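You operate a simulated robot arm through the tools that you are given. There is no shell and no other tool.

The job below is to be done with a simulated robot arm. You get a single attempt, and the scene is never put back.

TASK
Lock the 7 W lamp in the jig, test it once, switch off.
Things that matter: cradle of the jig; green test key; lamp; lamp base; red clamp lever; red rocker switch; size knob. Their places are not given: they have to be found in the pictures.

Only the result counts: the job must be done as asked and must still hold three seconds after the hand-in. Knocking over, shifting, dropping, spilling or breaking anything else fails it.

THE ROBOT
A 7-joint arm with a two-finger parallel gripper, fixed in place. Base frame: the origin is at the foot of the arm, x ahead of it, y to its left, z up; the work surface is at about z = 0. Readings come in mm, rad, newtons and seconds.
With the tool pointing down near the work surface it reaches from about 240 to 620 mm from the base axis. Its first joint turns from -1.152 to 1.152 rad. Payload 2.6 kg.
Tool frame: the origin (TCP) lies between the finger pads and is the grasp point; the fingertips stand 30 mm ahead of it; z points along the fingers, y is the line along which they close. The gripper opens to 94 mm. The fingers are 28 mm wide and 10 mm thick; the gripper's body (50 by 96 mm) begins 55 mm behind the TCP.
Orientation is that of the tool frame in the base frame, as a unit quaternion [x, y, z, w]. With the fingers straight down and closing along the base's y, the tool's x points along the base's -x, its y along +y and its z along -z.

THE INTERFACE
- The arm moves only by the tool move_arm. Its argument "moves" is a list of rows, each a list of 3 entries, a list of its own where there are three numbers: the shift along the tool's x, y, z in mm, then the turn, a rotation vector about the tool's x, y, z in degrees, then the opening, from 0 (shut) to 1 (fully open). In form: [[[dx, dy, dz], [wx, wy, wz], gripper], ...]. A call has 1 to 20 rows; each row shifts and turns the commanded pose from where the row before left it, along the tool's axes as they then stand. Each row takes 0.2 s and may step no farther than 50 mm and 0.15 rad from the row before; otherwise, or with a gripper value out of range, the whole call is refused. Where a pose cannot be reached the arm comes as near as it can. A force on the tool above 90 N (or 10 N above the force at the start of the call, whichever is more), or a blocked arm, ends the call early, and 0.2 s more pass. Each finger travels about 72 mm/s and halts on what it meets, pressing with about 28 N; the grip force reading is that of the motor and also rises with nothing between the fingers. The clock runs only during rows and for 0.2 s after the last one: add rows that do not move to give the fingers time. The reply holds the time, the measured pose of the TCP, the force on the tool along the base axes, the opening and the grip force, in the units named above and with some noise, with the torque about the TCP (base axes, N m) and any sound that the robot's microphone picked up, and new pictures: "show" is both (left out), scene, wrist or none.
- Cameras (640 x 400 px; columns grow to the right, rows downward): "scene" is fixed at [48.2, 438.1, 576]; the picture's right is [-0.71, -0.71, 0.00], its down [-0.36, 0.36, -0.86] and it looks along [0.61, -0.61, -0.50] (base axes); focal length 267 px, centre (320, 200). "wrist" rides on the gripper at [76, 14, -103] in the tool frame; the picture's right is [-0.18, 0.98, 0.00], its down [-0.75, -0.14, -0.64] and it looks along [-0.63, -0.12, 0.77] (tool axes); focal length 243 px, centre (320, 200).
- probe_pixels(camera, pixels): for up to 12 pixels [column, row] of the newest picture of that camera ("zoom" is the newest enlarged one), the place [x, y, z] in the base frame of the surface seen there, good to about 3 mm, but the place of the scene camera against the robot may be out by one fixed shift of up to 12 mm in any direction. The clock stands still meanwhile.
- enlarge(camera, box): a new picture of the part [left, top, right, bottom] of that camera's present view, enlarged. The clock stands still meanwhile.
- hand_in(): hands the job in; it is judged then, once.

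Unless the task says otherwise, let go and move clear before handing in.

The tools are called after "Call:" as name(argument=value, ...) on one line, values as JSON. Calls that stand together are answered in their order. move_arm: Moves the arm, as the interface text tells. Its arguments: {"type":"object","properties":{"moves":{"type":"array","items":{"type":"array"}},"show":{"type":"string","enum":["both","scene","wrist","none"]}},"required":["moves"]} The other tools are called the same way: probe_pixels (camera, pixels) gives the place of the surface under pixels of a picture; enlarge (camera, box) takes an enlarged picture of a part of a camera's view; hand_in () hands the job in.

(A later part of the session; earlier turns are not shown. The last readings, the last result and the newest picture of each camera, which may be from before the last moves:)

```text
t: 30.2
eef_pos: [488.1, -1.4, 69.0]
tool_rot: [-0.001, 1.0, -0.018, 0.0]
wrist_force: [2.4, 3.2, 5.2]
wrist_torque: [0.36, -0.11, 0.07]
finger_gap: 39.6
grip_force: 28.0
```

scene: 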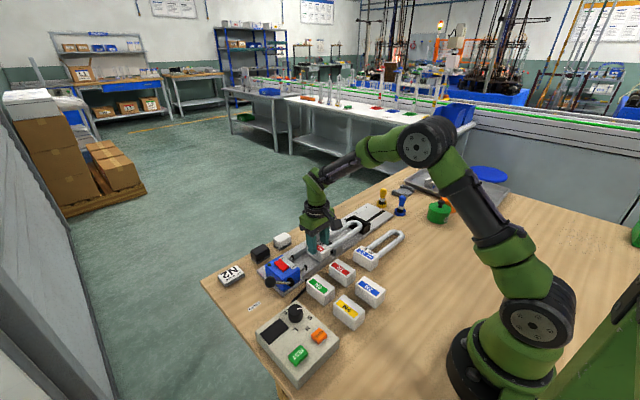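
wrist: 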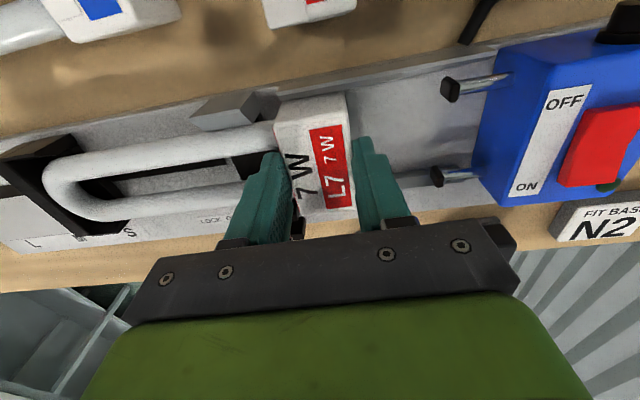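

Fy stays at ~3 N (sliding friction), so no stop contact yet. I'll nudge two more single millimetres, watching Fy.

Call:
move_arm(moves=[[[0, -1, 0], [0, 0, 0], 0.2], [[0, 0, 0], [0, 0, 0], 0.2]], show="none")

Call:
move_arm(moves=[[[0, -1, 0], [0, 0, 0], 0.2], [[0, 0, 0], [0, 0, 0], 0.2]], show="both")

Call:
enlarge(camera="wrist", box=[10, 120, 170, 240])

Call:
enlarge(camera="scene", box=[330, 205, 380, 240])

```text
t: 30.8
eef_pos: [486.5, -2.1, 68.1]
tool_rot: [0.0, 1.0, -0.018, 0.0]
wrist_force: [1.2, 3.6, 5.2]
wrist_torque: [0.31, -0.13, 0.1]
finger_gap: 39.5
grip_force: 28.5
```

```text
t: 31.4
eef_pos: [488.0, -3.5, 68.2]
tool_rot: [-0.002, 1.0, -0.018, 0.0]
wrist_force: [2.8, 3.5, 0.2]
wrist_torque: [0.26, -0.13, 0.12]
finger_gap: 39.5
grip_force: 28.0
```

scene: 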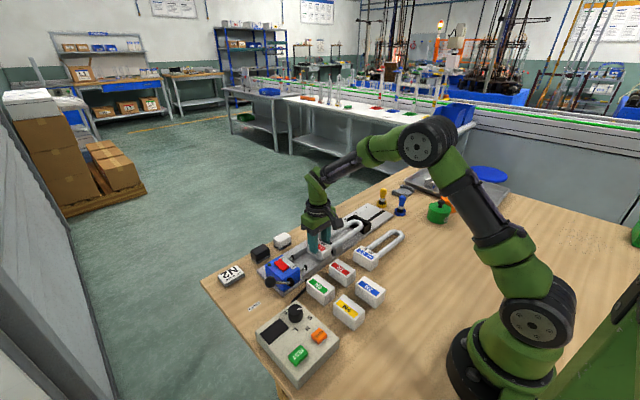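
wrist: 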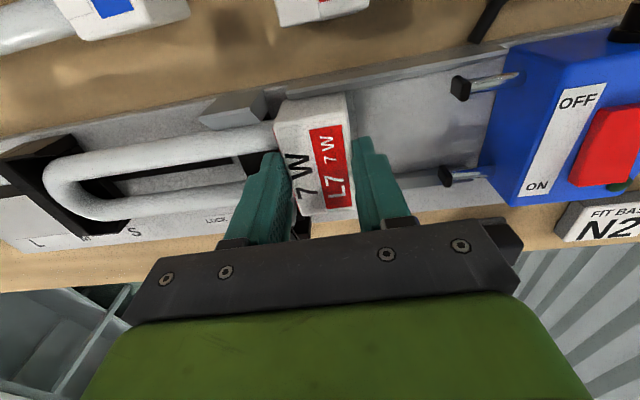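

```text
3.33 times, centred on (90, 180) of wrist
```

zoom: 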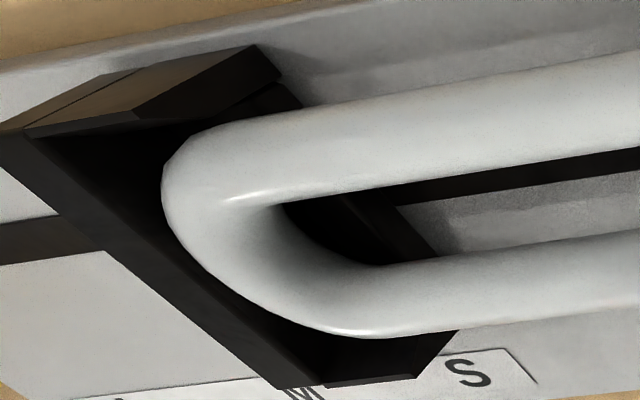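

```text
11.43 times, centred on (355, 222) of scene
```

zoom: 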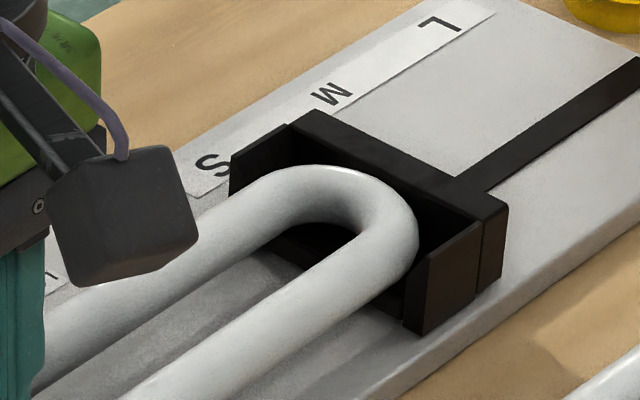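

There's a visible gap between the bend and the wall, but the cup seems to have shifted compared with the earlier scene zoom (corner from ≈(300,118) to ≈(318,112)). I'll probe the slider's position to check whether it was dragged.

Call:
probe_pixels(camera="zoom", pixels=[[318, 115], [400, 155], [470, 195], [460, 205], [500, 215], [340, 118], [440, 185], [345, 170], [395, 200], [410, 225], [300, 170], [375, 182]])

Call:
enlarge(camera="scene", box=[280, 210, 380, 280])

Call:
enlarge(camera="wrist", box=[10, 190, 170, 260])

```text
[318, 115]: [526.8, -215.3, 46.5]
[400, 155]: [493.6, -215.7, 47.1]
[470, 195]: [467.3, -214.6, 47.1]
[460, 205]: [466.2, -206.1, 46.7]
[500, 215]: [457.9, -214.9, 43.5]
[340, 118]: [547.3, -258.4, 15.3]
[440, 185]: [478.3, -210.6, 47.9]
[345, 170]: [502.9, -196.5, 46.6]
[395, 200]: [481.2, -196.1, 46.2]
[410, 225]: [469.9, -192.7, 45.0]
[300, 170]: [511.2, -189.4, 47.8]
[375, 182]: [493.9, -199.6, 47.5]
```

```text
5.71 times, centred on (330, 245) of scene
```

zoom: 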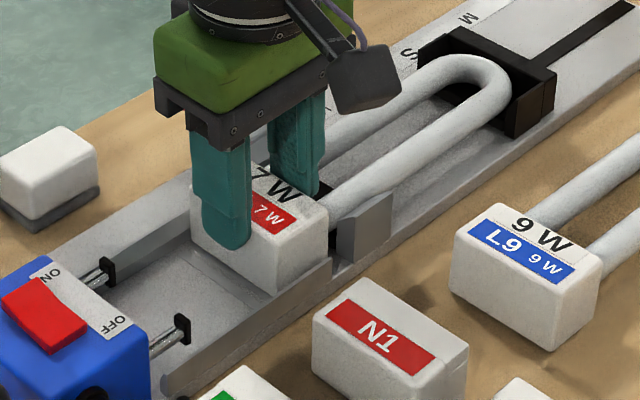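

```text
4.00 times, centred on (90, 225) of wrist
```

zoom: 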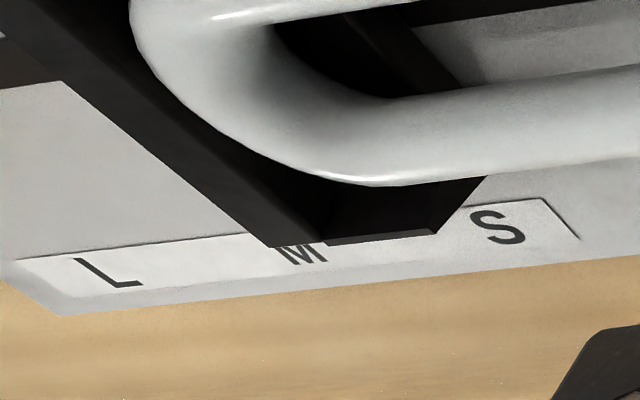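

The cup was dragged about 4.3 mm toward −y along with the lamp (outer wall from ≈−211 to ≈−215.3). I'll move the lamp back +y by about 4.3 mm and see if the cup returns to its S mark.

Call:
move_arm(moves=[[[0, 1.5, 0], [0, 0, 0], 0.2], [[0, 1.5, 0], [0, 0, 0], 0.2], [[0, 1.3, 0], [0, 0, 0], 0.2], [[0, 0, 0], [0, 0, 0], 0.2]], show="both")

Call:
enlarge(camera="scene", box=[330, 205, 380, 240])

Call:
probe_pixels(camera="zoom", pixels=[[318, 125], [400, 165], [465, 200], [455, 212], [495, 218], [440, 190], [345, 170], [395, 200], [410, 225], [375, 182], [350, 138], [430, 175]])

```text
t: 32.4
eef_pos: [487.8, 1.5, 67.9]
tool_rot: [0.0, 1.0, -0.017, 0.0]
wrist_force: [2.4, -1.1, 0.3]
wrist_torque: [0.06, -0.13, 0.04]
finger_gap: 39.4
grip_force: 27.7
```

scene: 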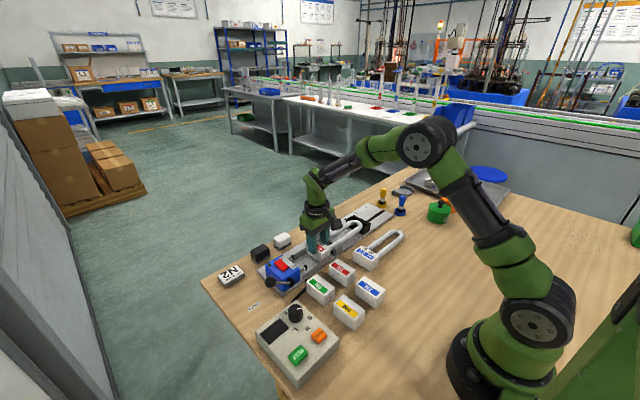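
wrist: 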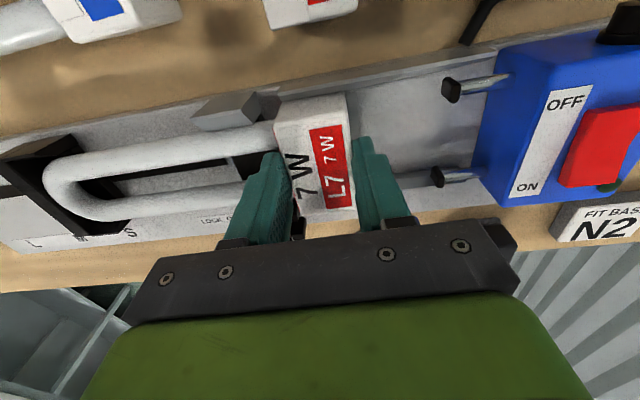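

```text
11.43 times, centred on (355, 222) of scene
```

zoom: 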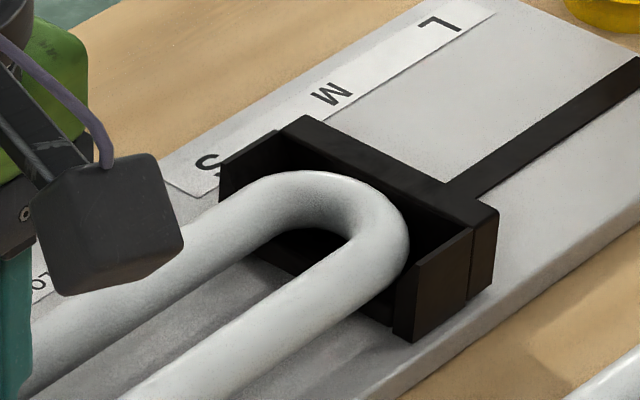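

```text
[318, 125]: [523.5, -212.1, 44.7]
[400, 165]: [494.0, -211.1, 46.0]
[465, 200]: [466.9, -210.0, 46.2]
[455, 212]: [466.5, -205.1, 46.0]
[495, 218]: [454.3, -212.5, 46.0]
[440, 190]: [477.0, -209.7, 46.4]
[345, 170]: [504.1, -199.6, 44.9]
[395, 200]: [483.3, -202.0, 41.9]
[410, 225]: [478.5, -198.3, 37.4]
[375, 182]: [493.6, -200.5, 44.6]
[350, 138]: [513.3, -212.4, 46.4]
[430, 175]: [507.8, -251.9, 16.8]
```

The cup mostly returned (corner now ≈(303,117) versus originally (300,118)). I'll move +0.9 mm more to restore it fully.

Call:
move_arm(moves=[[[0, 0.9, 0], [0, 0, 0], 0.2], [[0, 0, 0], [0, 0, 0], 0.2]], show="wrist")

Call:
enlarge(camera="scene", box=[330, 205, 380, 240])

Call:
probe_pixels(camera="zoom", pixels=[[318, 127], [400, 168], [465, 202], [495, 218], [350, 142], [440, 192], [330, 133], [480, 208], [420, 180], [375, 155], [300, 120], [460, 200]])

```text
t: 33.0
eef_pos: [486.5, 1.8, 69.3]
tool_rot: [0.0, 1.0, -0.018, 0.0]
wrist_force: [1.3, -1.0, 0.9]
wrist_torque: [0.04, 0.01, 0.07]
finger_gap: 39.6
grip_force: 27.9
```

wrist: 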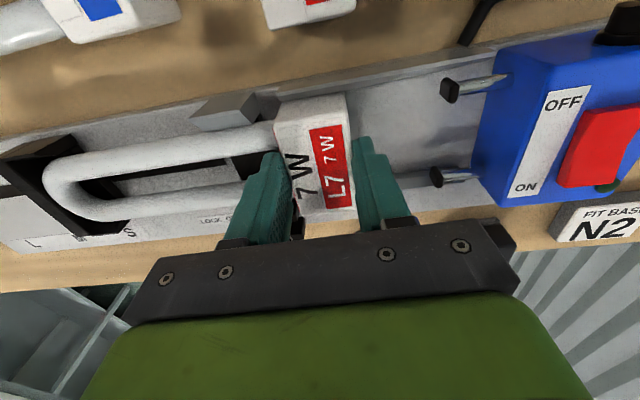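

```text
11.43 times, centred on (355, 222) of scene
```

zoom: 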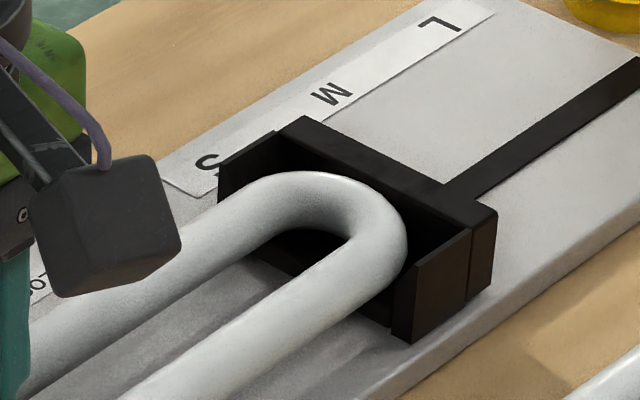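

```text
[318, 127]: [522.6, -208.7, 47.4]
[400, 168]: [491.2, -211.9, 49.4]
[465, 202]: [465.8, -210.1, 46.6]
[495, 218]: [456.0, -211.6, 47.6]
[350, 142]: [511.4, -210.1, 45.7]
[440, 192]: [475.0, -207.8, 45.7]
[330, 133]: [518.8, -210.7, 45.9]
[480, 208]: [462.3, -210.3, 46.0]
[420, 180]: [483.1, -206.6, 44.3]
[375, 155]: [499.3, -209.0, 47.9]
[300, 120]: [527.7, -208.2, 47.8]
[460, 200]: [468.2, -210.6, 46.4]
```

The cup's wall is back at ≈−210 (its original place). The lamp still sits a few mm short of the stop, so I'll lift 2 mm, move 3 mm toward the stop without dragging, and set it down again.

Call:
move_arm(moves=[[[-0.6, 0, -2.5], [0, 0, 0], 0.2], [[0, 0, 0], [0, 0, 0], 0.2], [[0, -1.5, 0], [0, 0, 0], 0.2], [[0, -1.5, 0], [0, 0, 0], 0.2], [[0, 0, 0], [0, 0, 0], 0.2]], show="wrist")

Call:
enlarge(camera="scene", box=[330, 205, 380, 240])

Call:
probe_pixels(camera="zoom", pixels=[[318, 127], [400, 168], [465, 202], [495, 218], [350, 142], [440, 192], [330, 133], [480, 208], [375, 182], [350, 172], [395, 200], [405, 220]])

```text
t: 34.2
eef_pos: [487.5, -1.0, 70.7]
tool_rot: [-0.001, 1.0, -0.018, 0.001]
wrist_force: [-0.4, 0.5, -1.8]
wrist_torque: [0.15, -0.01, 0.01]
finger_gap: 39.5
grip_force: 27.8
```

wrist: 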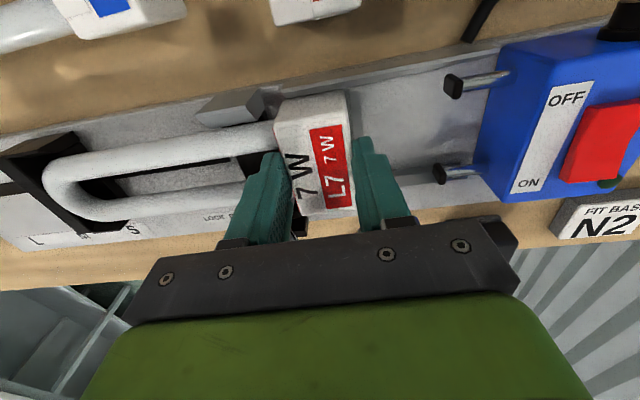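

```text
11.43 times, centred on (355, 222) of scene
```

zoom: 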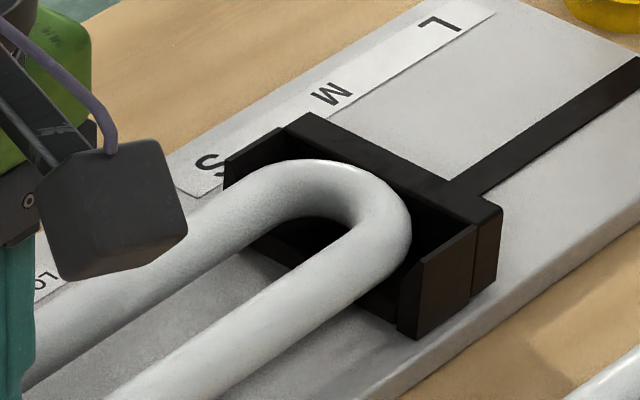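

```text
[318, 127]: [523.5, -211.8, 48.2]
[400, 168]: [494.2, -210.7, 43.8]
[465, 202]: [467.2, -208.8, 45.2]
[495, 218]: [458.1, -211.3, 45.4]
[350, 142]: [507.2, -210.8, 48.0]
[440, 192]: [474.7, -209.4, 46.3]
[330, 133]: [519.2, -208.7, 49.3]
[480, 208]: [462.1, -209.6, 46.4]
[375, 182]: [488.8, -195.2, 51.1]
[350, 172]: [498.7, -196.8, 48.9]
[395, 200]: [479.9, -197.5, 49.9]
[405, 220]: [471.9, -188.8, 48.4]
```

Lifted, the lamp still pushed the cup ≈1.5 mm, meaning the bend is now touching the wall. I'll lower the lamp again and move back +1.6 mm so the cup returns to S with the bend against it.

Call:
move_arm(moves=[[[0, 0, 1.5], [0, 0, 0], 0.2], [[0, 0, 1], [0, 0, 0], 0.2], [[0, 1.6, 0], [0, 0, 0], 0.2], [[0, 0, 0], [0, 0, 0], 0.2]], show="wrist")

Call:
enlarge(camera="scene", box=[330, 205, 380, 240])

Call:
enlarge(camera="wrist", box=[10, 120, 170, 240])

```text
t: 35.2
eef_pos: [488.8, 0.8, 69.7]
tool_rot: [0.0, 1.0, -0.017, 0.0]
wrist_force: [-0.6, 0.1, -0.5]
wrist_torque: [0.1, 0.03, -0.02]
finger_gap: 39.7
grip_force: 28.0
```

wrist: 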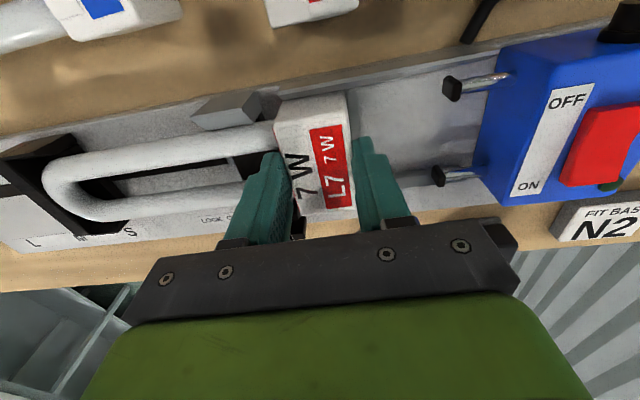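

```text
11.43 times, centred on (355, 222) of scene
```

zoom: 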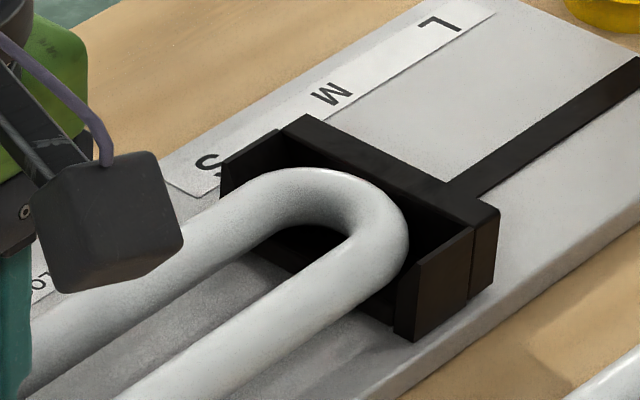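

```text
3.33 times, centred on (90, 180) of wrist
```

zoom: 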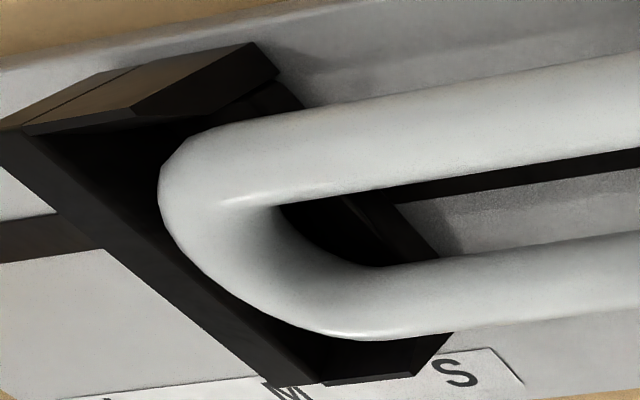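

The bend is against the stop wall and the cup is back at S (corner ≈(305,115)); forces are near zero with the weight mostly on the jig. I'll seat it 0.4 mm more and open the fingers a little to release.

Call:
move_arm(moves=[[[0, 0.3, 0.4], [0, 0, 0], 0.2], [[0, 0, 0], [0, 0, 0], 0.47], [[0, 0, 0], [0, 0, 0], 0.55], [[0, 0, 0], [0, 0, 0], 0.58], [[0, 0, 0], [0, 0, 0], 0.58]], show="both")

Call:
enlarge(camera="scene", box=[280, 210, 380, 280])

Call:
enlarge(camera="wrist", box=[180, 70, 400, 230])

```text
t: 36.4
eef_pos: [487.5, 1.0, 69.3]
tool_rot: [0.0, 1.0, -0.018, 0.0]
wrist_force: [0.4, -0.7, -0.6]
wrist_torque: [0.0, -0.03, -0.01]
finger_gap: 54.5
grip_force: 0.1
```

scene: 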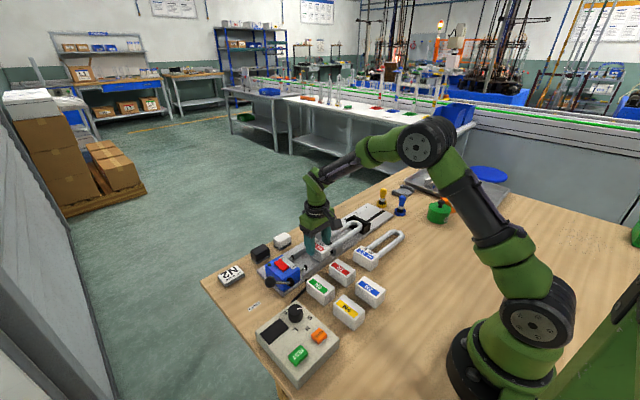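
wrist: 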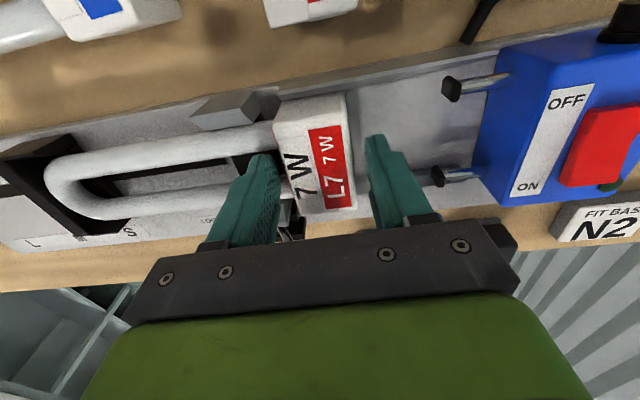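

```text
5.71 times, centred on (330, 245) of scene
```

zoom: 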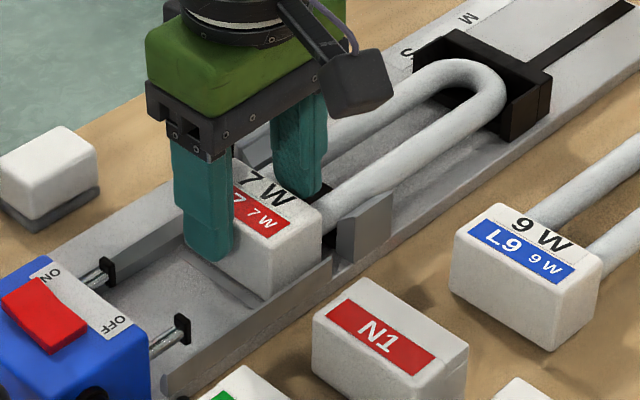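

```text
2.50 times, centred on (290, 150) of wrist
```

zoom: 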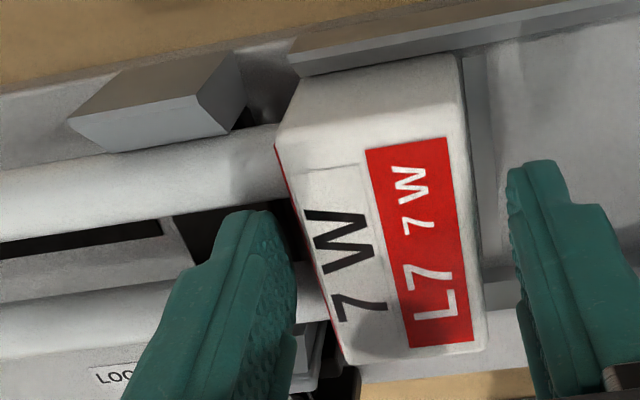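

The lamp rests in the nest with tubes between the jaws, fingers free. I'll rise straight up, undo the tilt, and look at the seated lamp and lever.

Call:
move_arm(moves=[[[0, 0, -10], [0, 0, 0], 0.58], [[0, 0, -20], [0, 0, 0], 0.58], [[0, 0, -40], [0, 0, 0], 0.58], [[0, 0, -40], [0, 0, 0], 0.58], [[0, 0, 0], [-2, 0, 0], 0.58], [[0, 0, 0], [0, 0, 0], 0.58]], show="both")

Call:
enlarge(camera="scene", box=[270, 200, 390, 280])

Call:
enlarge(camera="wrist", box=[40, 20, 400, 240])

```text
t: 37.8
eef_pos: [488.3, 4.6, 179.5]
tool_rot: [0.0, 1.0, 0.0, 0.0]
wrist_force: [0.1, 0.5, -0.1]
wrist_torque: [0.01, 0.02, 0.02]
finger_gap: 54.5
grip_force: 0.1
```

scene: 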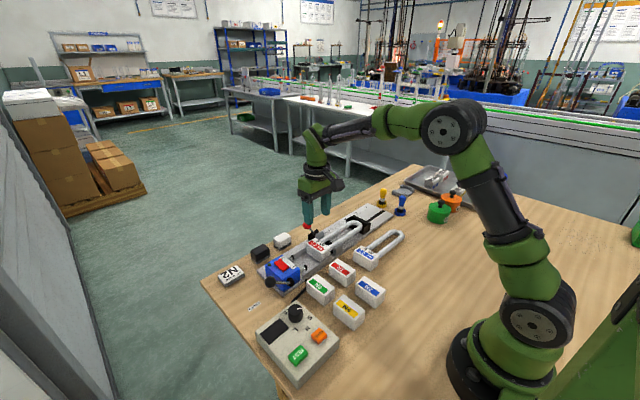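
wrist: 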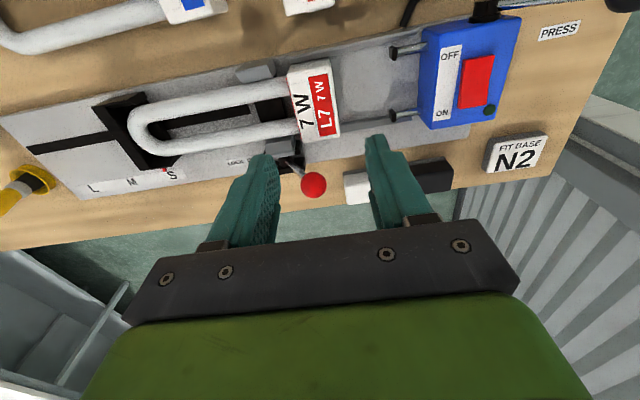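

```text
5.00 times, centred on (330, 240) of scene
```

zoom: 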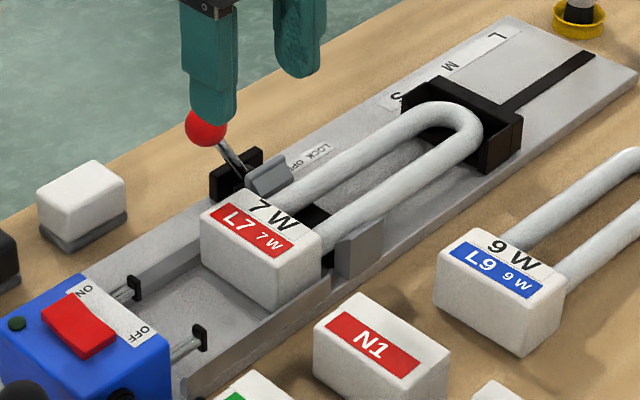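

```text
1.78 times, centred on (220, 130) of wrist
```

zoom: 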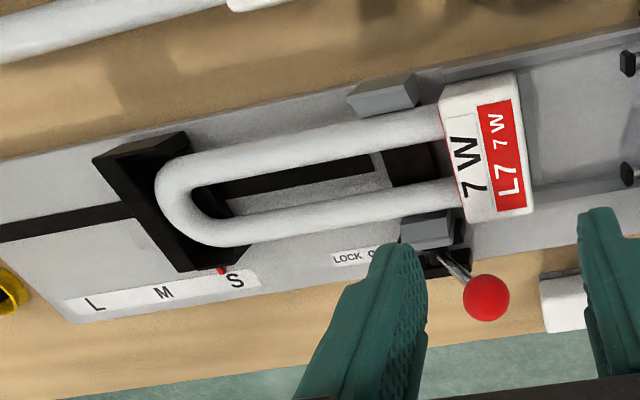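

The lamp sits well: base just beyond the jaws, bend in the cup. I'll check the cup's pointer against S by probing, plus the lever ball position.

Call:
probe_pixels(camera="zoom", pixels=[[220, 270], [236, 280], [163, 292], [217, 268], [486, 297], [480, 285], [455, 265], [435, 230], [430, 240], [445, 275], [130, 190], [100, 160]])

Call:
enlarge(camera="wrist", box=[60, 80, 200, 200])

```text
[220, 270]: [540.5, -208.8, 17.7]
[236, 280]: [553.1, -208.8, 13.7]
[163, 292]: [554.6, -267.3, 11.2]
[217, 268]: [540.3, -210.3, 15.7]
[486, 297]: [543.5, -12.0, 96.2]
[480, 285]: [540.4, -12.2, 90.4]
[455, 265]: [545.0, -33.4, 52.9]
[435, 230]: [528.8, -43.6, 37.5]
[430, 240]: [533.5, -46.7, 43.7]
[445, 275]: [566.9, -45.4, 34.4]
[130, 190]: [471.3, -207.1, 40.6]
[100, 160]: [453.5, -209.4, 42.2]
```

```text
3.33 times, centred on (130, 140) of wrist
```

zoom: 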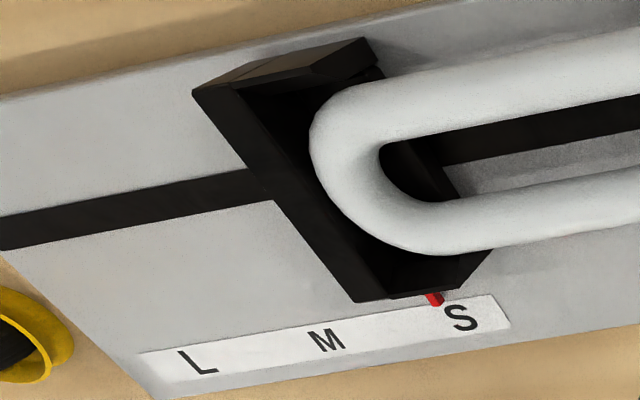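

The cup's pointer matches S (y −208.8 both). Lever ball centre is near (548, −13, 88), pivot about (548, −44, 34). I'll close the gripper and come down on the ball's +y side.

Call:
move_arm(moves=[[[-30, 9, 0], [0, 0, 0], 0.3], [[-30, 9, 0], [0, 0, 0], 0], [[0, 0, 0], [0, 0, 0], 0], [[0, 0, 0], [0, 0, 0], 0], [[0, 0, 35], [0, 0, 0], 0], [[0, 0, 37], [0, 0, 0], 0], [[0, 0, 0], [0, 0, 0], 0]], show="both")

Call:
enlarge(camera="scene", box=[270, 200, 390, 280])

Call:
enlarge(camera="wrist", box=[160, 60, 480, 260])

```text
t: 39.4
eef_pos: [548.5, 21.5, 105.7]
tool_rot: [-0.001, 1.0, 0.0, 0.0]
wrist_force: [0.3, 1.1, -0.2]
wrist_torque: [-0.01, 0.03, -0.01]
finger_gap: 0.0
grip_force: 27.9
```

scene: 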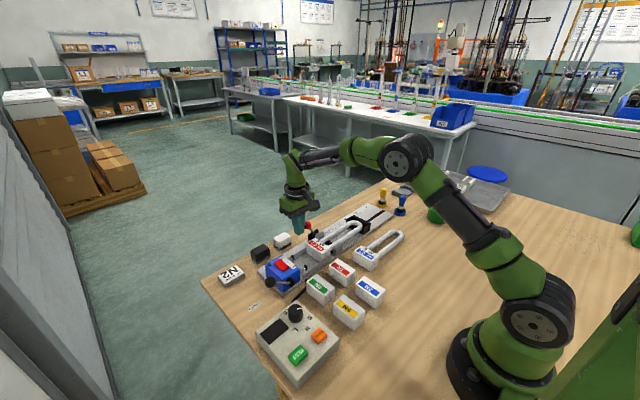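
wrist: 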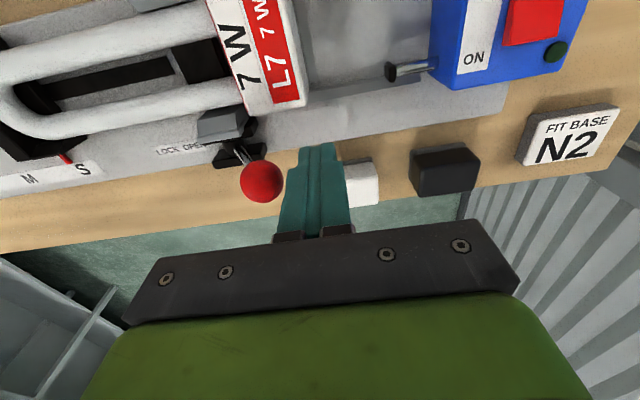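

```text
5.00 times, centred on (330, 240) of scene
```

zoom: 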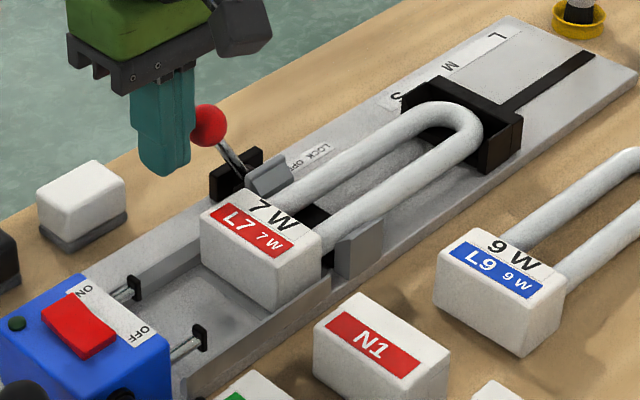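

```text
2.00 times, centred on (320, 160) of wrist
```

zoom: 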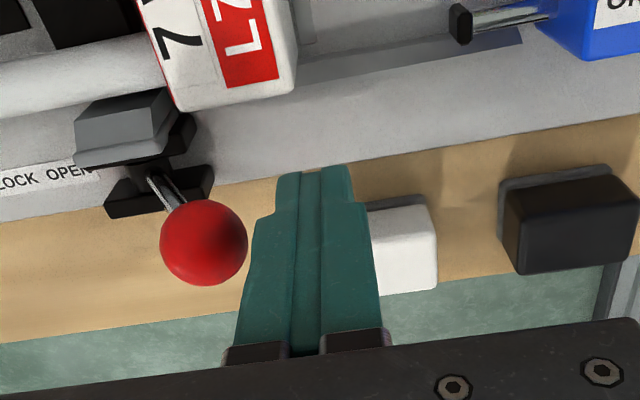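

The closed fingers stand beside the red ball at wrist zoom (203,242). I'll probe the ball and the fingertip to verify x and z alignment.

Call:
probe_pixels(camera="zoom", pixels=[[203, 242], [190, 225], [215, 260], [235, 242], [170, 242], [203, 275], [203, 210], [300, 180], [335, 175], [160, 190], [130, 200], [315, 220]])

```text
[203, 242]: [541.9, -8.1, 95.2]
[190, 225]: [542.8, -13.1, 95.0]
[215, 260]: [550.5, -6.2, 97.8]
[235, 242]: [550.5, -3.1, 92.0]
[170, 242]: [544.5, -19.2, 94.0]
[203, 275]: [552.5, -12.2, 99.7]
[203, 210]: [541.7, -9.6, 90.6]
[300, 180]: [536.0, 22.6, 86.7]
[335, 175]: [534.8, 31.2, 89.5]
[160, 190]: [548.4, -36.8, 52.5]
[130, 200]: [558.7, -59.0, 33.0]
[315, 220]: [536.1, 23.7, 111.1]
```

The ball centre is (547, −11, 87), well within the finger's width and height. I'll push −y in small steps, watching the force.

Call:
move_arm(moves=[[[0, -8, 0], [0, 0, 0], 0], [[0, -6, 0], [0, 0, 0], 0], [[0, -6, 0], [0, 0, 0], 0], [[0, -6, 0], [0, 0, 0], 0], [[0, 0, 0], [0, 0, 0], 0]], show="both")

Call:
enlarge(camera="scene", box=[270, 200, 390, 280])

```text
t: 40.6
eef_pos: [548.8, -3.9, 106.5]
tool_rot: [0.0, 1.0, -0.001, 0.0]
wrist_force: [0.5, 2.4, 0.7]
wrist_torque: [0.01, 0.0, 0.02]
finger_gap: 0.2
grip_force: 27.8
```

scene: 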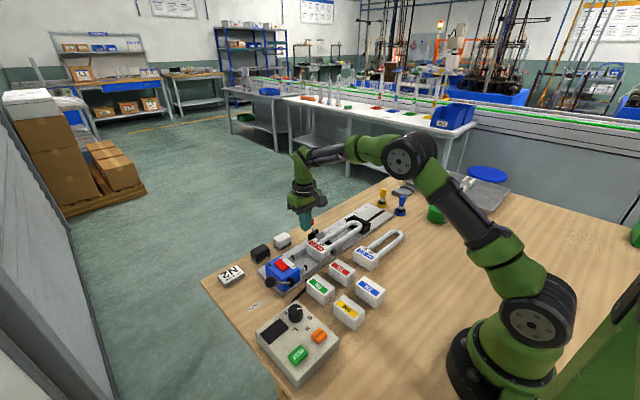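
wrist: 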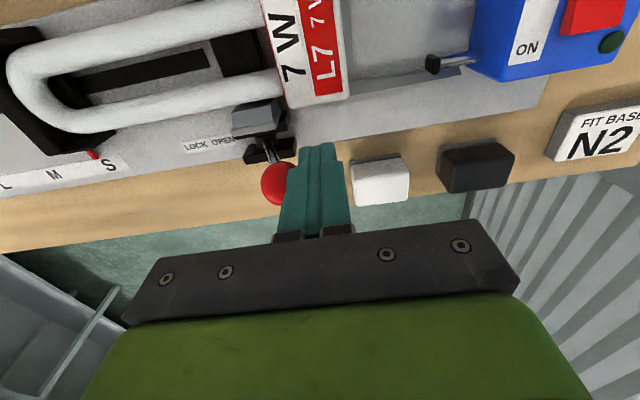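

```text
5.00 times, centred on (330, 240) of scene
```

zoom: 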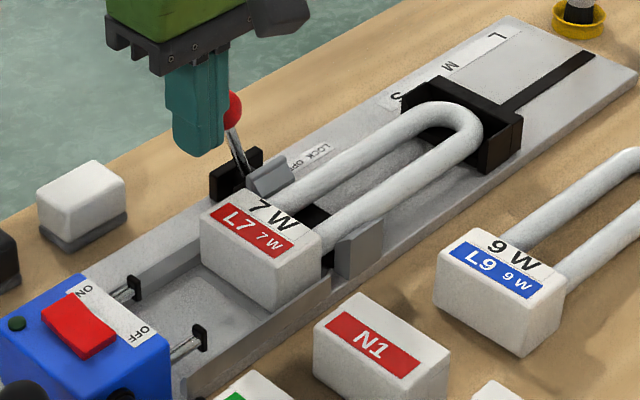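

The lever is moving with only 2.4 N; the ball swung toward vertical at scene zoom (232,110). I'll keep pushing −y to carry it over to LOCK.

Call:
move_arm(moves=[[[0, -6, 0], [0, 0, 0], 0], [[0, -6, 0], [0, 0, 0], 0], [[0, -6, 0], [0, 0, 0], 0], [[0, -6, 0], [0, 0, 0], 0], [[0, -4, 0], [0, 0, 0], 0], [[0, 0, 0], [0, 0, 0], 0]], show="both")

Call:
enlarge(camera="scene", box=[270, 200, 390, 280])

```text
t: 42.0
eef_pos: [547.3, -31.3, 106.5]
tool_rot: [0.0, 1.0, 0.001, 0.001]
wrist_force: [-0.9, -0.2, 0.2]
wrist_torque: [0.01, -0.01, 0.01]
finger_gap: 0.2
grip_force: 28.5
```

scene: 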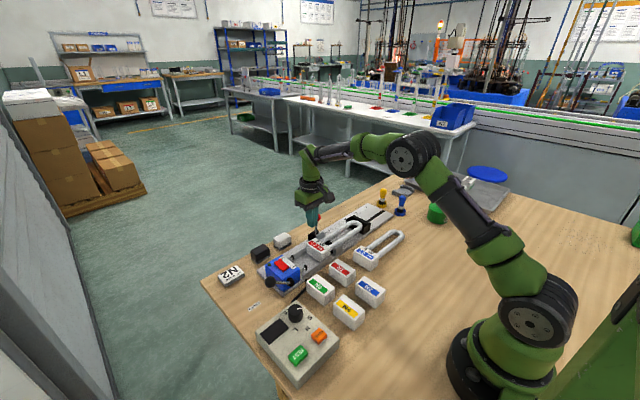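
wrist: 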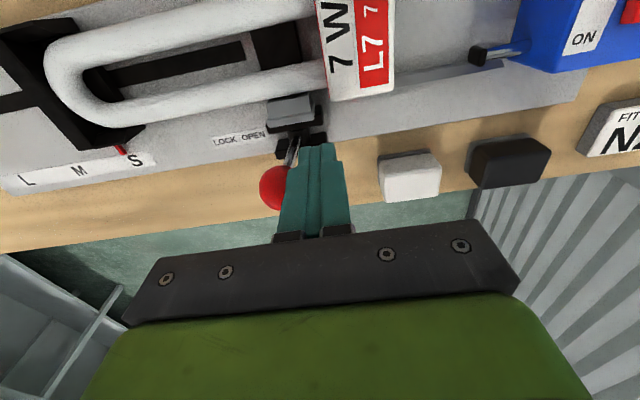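

```text
5.00 times, centred on (330, 240) of scene
```

zoom: 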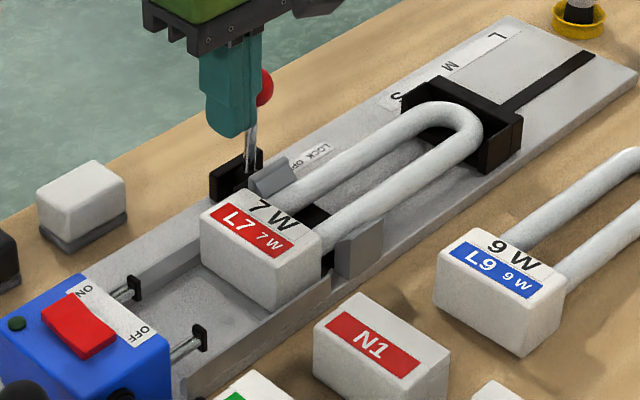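

The ball is just past vertical now and the moving jaw begins to close. I'll continue to the LOCK side in steps.

Call:
move_arm(moves=[[[0, -5, 0], [0, 0, 0], 0], [[0, -5, 0], [0, 0, 0], 0], [[0, -5, 0], [0, 0, 0], 0], [[0, -4, 0], [0, 0, 0], 0], [[0, 0, 0], [0, 0, 0], 0]], show="both")

Call:
enlarge(camera="scene", box=[270, 200, 390, 280])

```text
t: 43.2
eef_pos: [549.7, -50.2, 106.0]
tool_rot: [0.0, 1.0, 0.001, 0.0]
wrist_force: [0.0, -0.1, -0.3]
wrist_torque: [0.0, 0.0, -0.01]
finger_gap: 0.1
grip_force: 28.2
```

scene: 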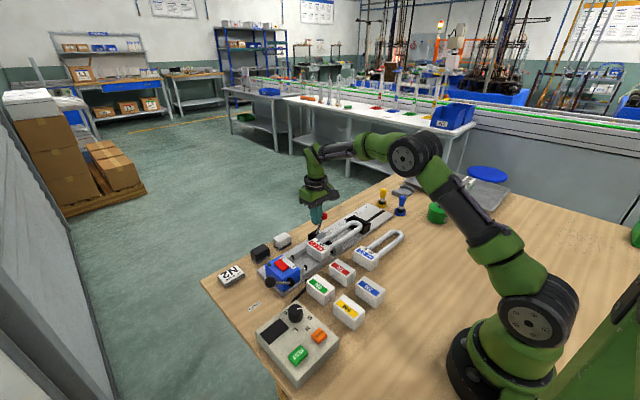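
wrist: 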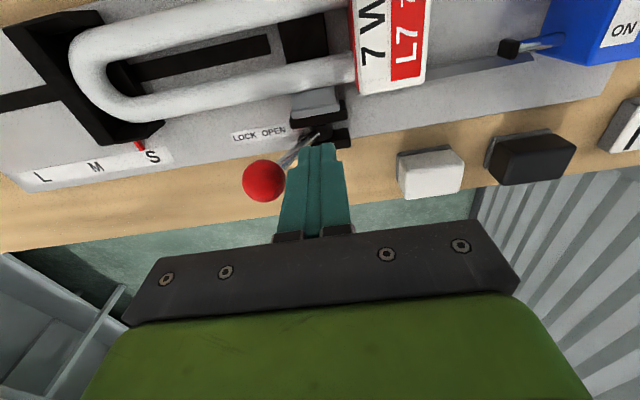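

```text
5.00 times, centred on (330, 240) of scene
```

zoom: 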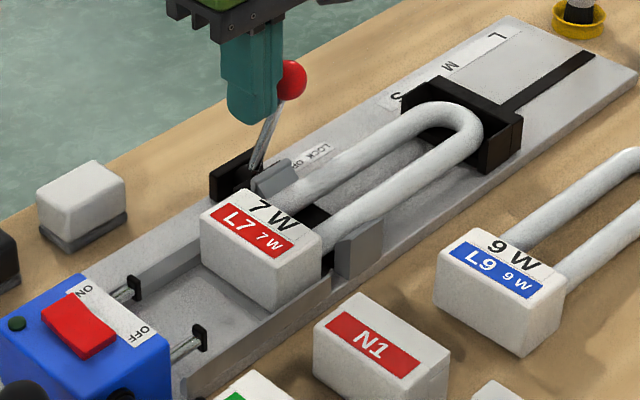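

The lever has gone over to the LOCK side, with zero force now. I'll push a bit farther to feel the end stop.

Call:
move_arm(moves=[[[0, -4, 0], [0, 0, 0], 0], [[0, -4, 0], [0, 0, 0], 0], [[0, 0, 0], [0, 0, 0], 0]], show="wrist")

Call:
enlarge(camera="wrist", box=[160, 60, 480, 260])

Call:
enlarge(camera="scene", box=[300, 200, 360, 250])

```text
t: 44.0
eef_pos: [548.8, -58.7, 105.5]
tool_rot: [0.0, 1.0, 0.0, 0.001]
wrist_force: [0.1, 0.0, 0.6]
wrist_torque: [-0.04, -0.01, 0.0]
finger_gap: 0.0
grip_force: 28.8
```

wrist: 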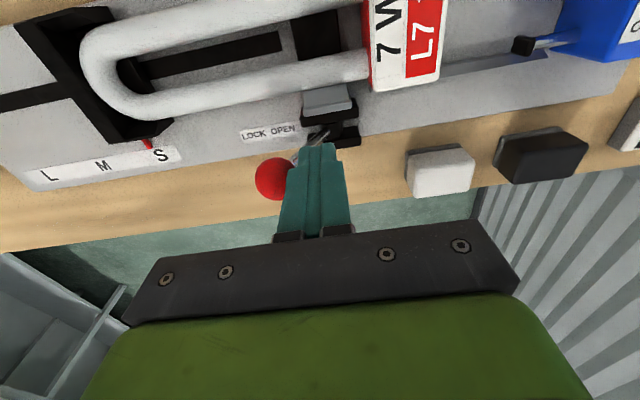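

```text
2.00 times, centred on (320, 160) of wrist
```

zoom: 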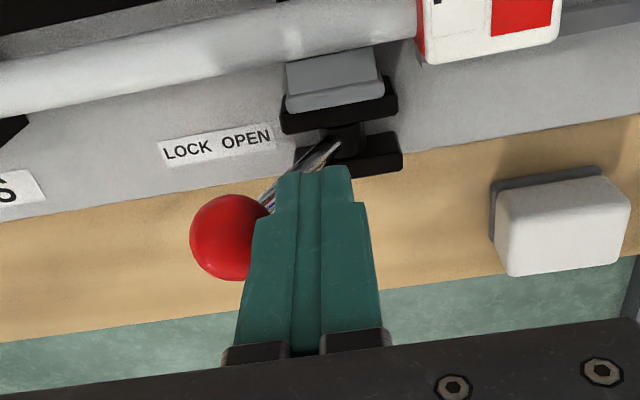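

```text
8.00 times, centred on (330, 225) of scene
```

zoom: 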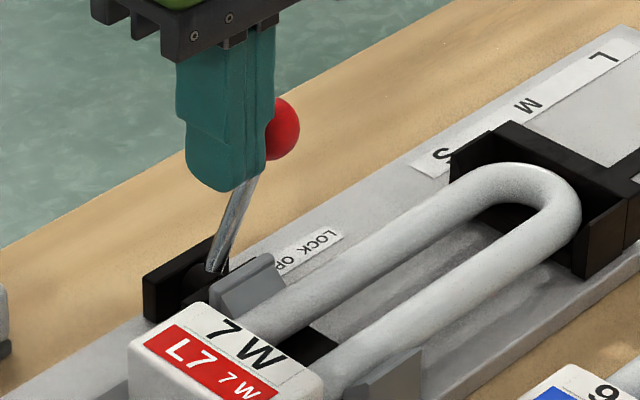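

The moving jaw now sits against the tube. Contact is light, so I'll push a few more mm to find the stop.

Call:
move_arm(moves=[[[0, -3, 0], [0, 0, 0], 0], [[0, -3, 0], [0, 0, 0], 0], [[0, 0, 0], [0, 0, 0], 0]], show="none")

Call:
move_arm(moves=[[[0, -3, 0], [0, 0, 0], 0], [[0, 0, 0], [0, 0, 0], 0]], show="wrist")

Call:
enlarge(camera="wrist", box=[160, 60, 480, 260])

Call:
enlarge(camera="scene", box=[300, 200, 360, 250])

```text
t: 44.8
eef_pos: [548.2, -63.8, 107.6]
tool_rot: [-0.001, 1.0, 0.001, 0.0]
wrist_force: [0.3, 4.6, 0.9]
wrist_torque: [0.07, -0.04, 0.02]
finger_gap: 0.3
grip_force: 27.6
```

```text
t: 45.4
eef_pos: [548.2, -64.4, 106.7]
tool_rot: [-0.002, 1.0, 0.002, 0.0]
wrist_force: [-0.8, 16.4, 0.3]
wrist_torque: [0.34, 0.01, 0.06]
finger_gap: 0.0
grip_force: 28.3
```

wrist: 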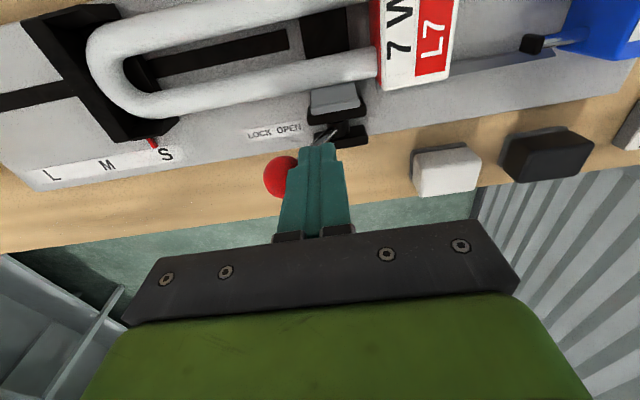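

```text
2.00 times, centred on (320, 160) of wrist
```

zoom: 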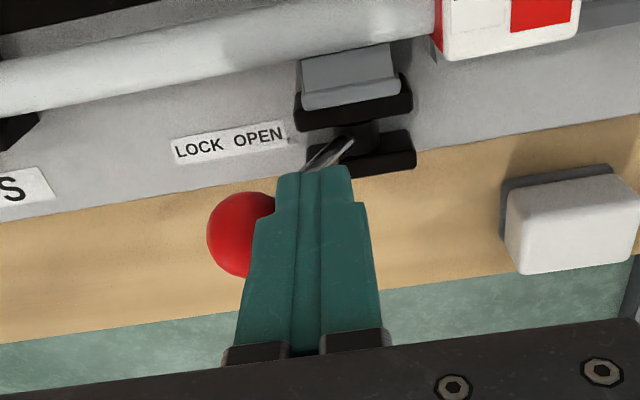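

```text
8.00 times, centred on (330, 225) of scene
```

zoom: 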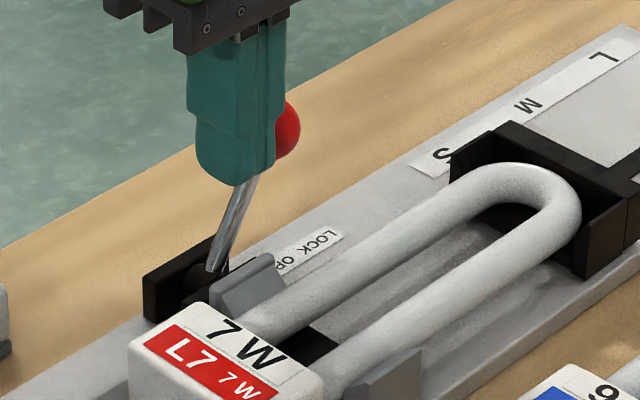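

The end stop is reached (Fy rose to 16 N): the lever is at LOCK. I'll back off +y, rise, and check the lever stays put.

Call:
move_arm(moves=[[[0, 5, 0], [0, 0, 0], 0], [[0, 10, 0], [0, 0, 0], 0], [[0, 0, -40], [0, 0, 0], 0], [[0, 0, -45], [0, 0, 0], 0], [[0, 0, 0], [0, 0, 0], 0]], show="both")

Call:
enlarge(camera="scene", box=[290, 200, 390, 270])

Call:
enlarge(camera="wrist", box=[100, 0, 420, 200])

```text
t: 46.6
eef_pos: [547.5, -51.3, 191.3]
tool_rot: [-0.001, 1.0, 0.0, 0.0]
wrist_force: [-0.8, -0.2, 0.1]
wrist_torque: [0.01, 0.0, -0.01]
finger_gap: 0.0
grip_force: 28.0
```

scene: 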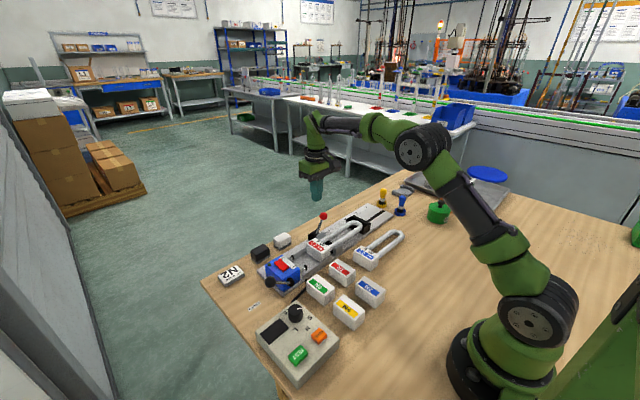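
wrist: 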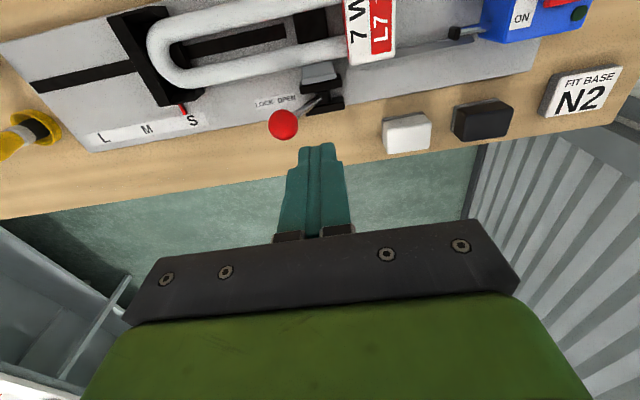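

```text
5.71 times, centred on (340, 235) of scene
```

zoom: 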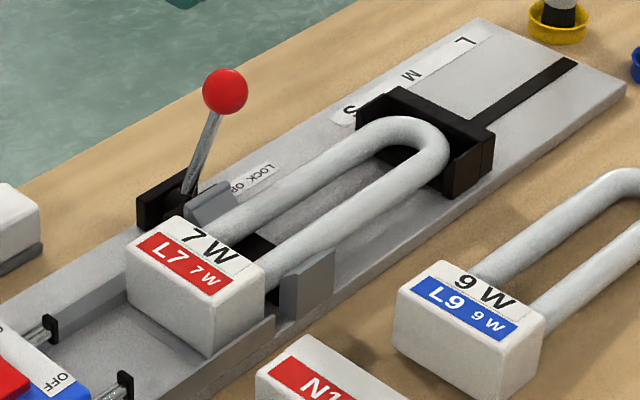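

```text
2.00 times, centred on (260, 100) of wrist
```

zoom: 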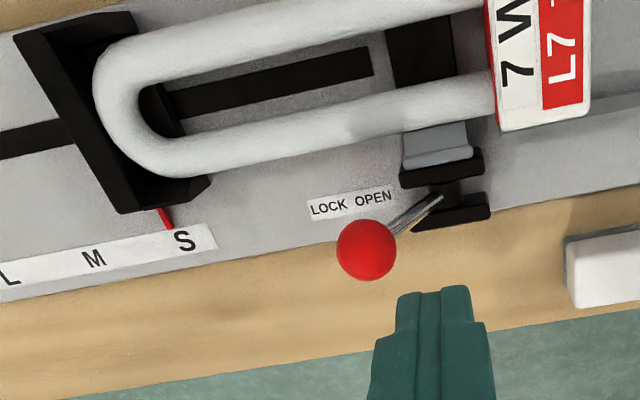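

The lever holds at LOCK, the jaw clamps the tube, and the pointer is still at S. Now I'll move over the blue box for a close look at the rocker.

Call:
move_arm(moves=[[[7, 43, 0], [0, 0, 0], 0], [[7, 43, 0], [0, 0, 0], 0], [[7, 43, 0], [0, 0, 0], 0], [[7, 43, 0], [0, 0, 0], 0], [[0, 0, 0], [0, 0, 0], 0]], show="wrist")

Call:
enlarge(camera="wrist", box=[220, 0, 412, 130])

Call:
enlarge(camera="scene", box=[255, 245, 315, 300])

```text
t: 47.8
eef_pos: [519.3, 120.4, 190.6]
tool_rot: [0.0, 1.0, -0.001, 0.0]
wrist_force: [0.0, -0.2, -0.4]
wrist_torque: [-0.01, 0.0, -0.03]
finger_gap: 0.0
grip_force: 28.3
```

wrist: 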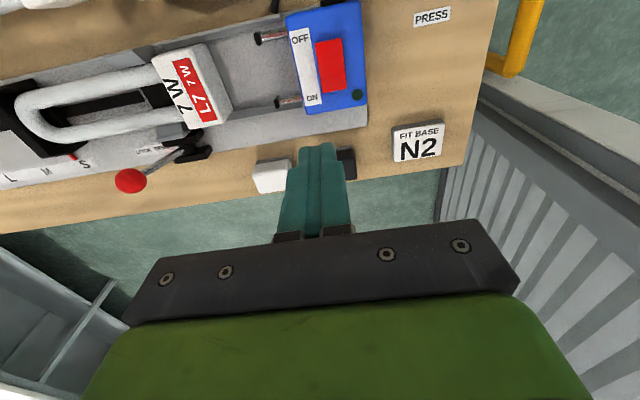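

```text
3.08 times, centred on (316, 65) of wrist
```

zoom: 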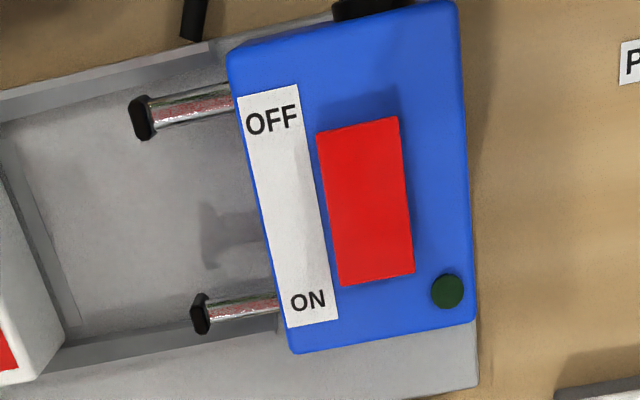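

```text
7.27 times, centred on (285, 272) of scene
```

zoom: 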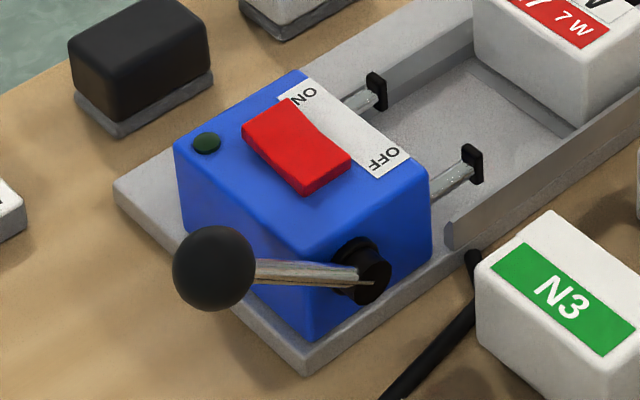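

I see the rocker at zoom (365,200) with OFF at the low-x end and ON at the high-x end, and a dark LED at (447,291). I'll probe the rocker's surface heights.

Call:
enlarge(camera="wrist", box=[290, 20, 380, 115])

Call:
probe_pixels(camera="zoom", pixels=[[250, 110], [300, 100], [250, 150], [310, 150], [275, 200], [270, 250], [330, 250], [290, 280], [330, 275], [290, 180], [300, 230], [300, 130]])

```text
4.21 times, centred on (335, 68) of wrist
```

zoom: 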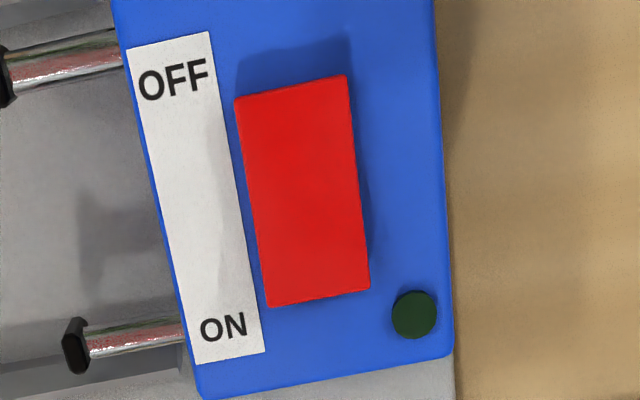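

```text
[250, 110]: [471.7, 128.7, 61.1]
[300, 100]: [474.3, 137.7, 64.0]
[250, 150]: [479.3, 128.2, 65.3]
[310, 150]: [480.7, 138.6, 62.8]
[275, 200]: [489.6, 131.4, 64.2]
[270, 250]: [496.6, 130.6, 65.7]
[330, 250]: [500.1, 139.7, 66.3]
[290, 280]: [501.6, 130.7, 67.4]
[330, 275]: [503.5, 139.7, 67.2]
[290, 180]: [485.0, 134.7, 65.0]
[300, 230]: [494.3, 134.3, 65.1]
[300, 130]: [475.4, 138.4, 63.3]
```

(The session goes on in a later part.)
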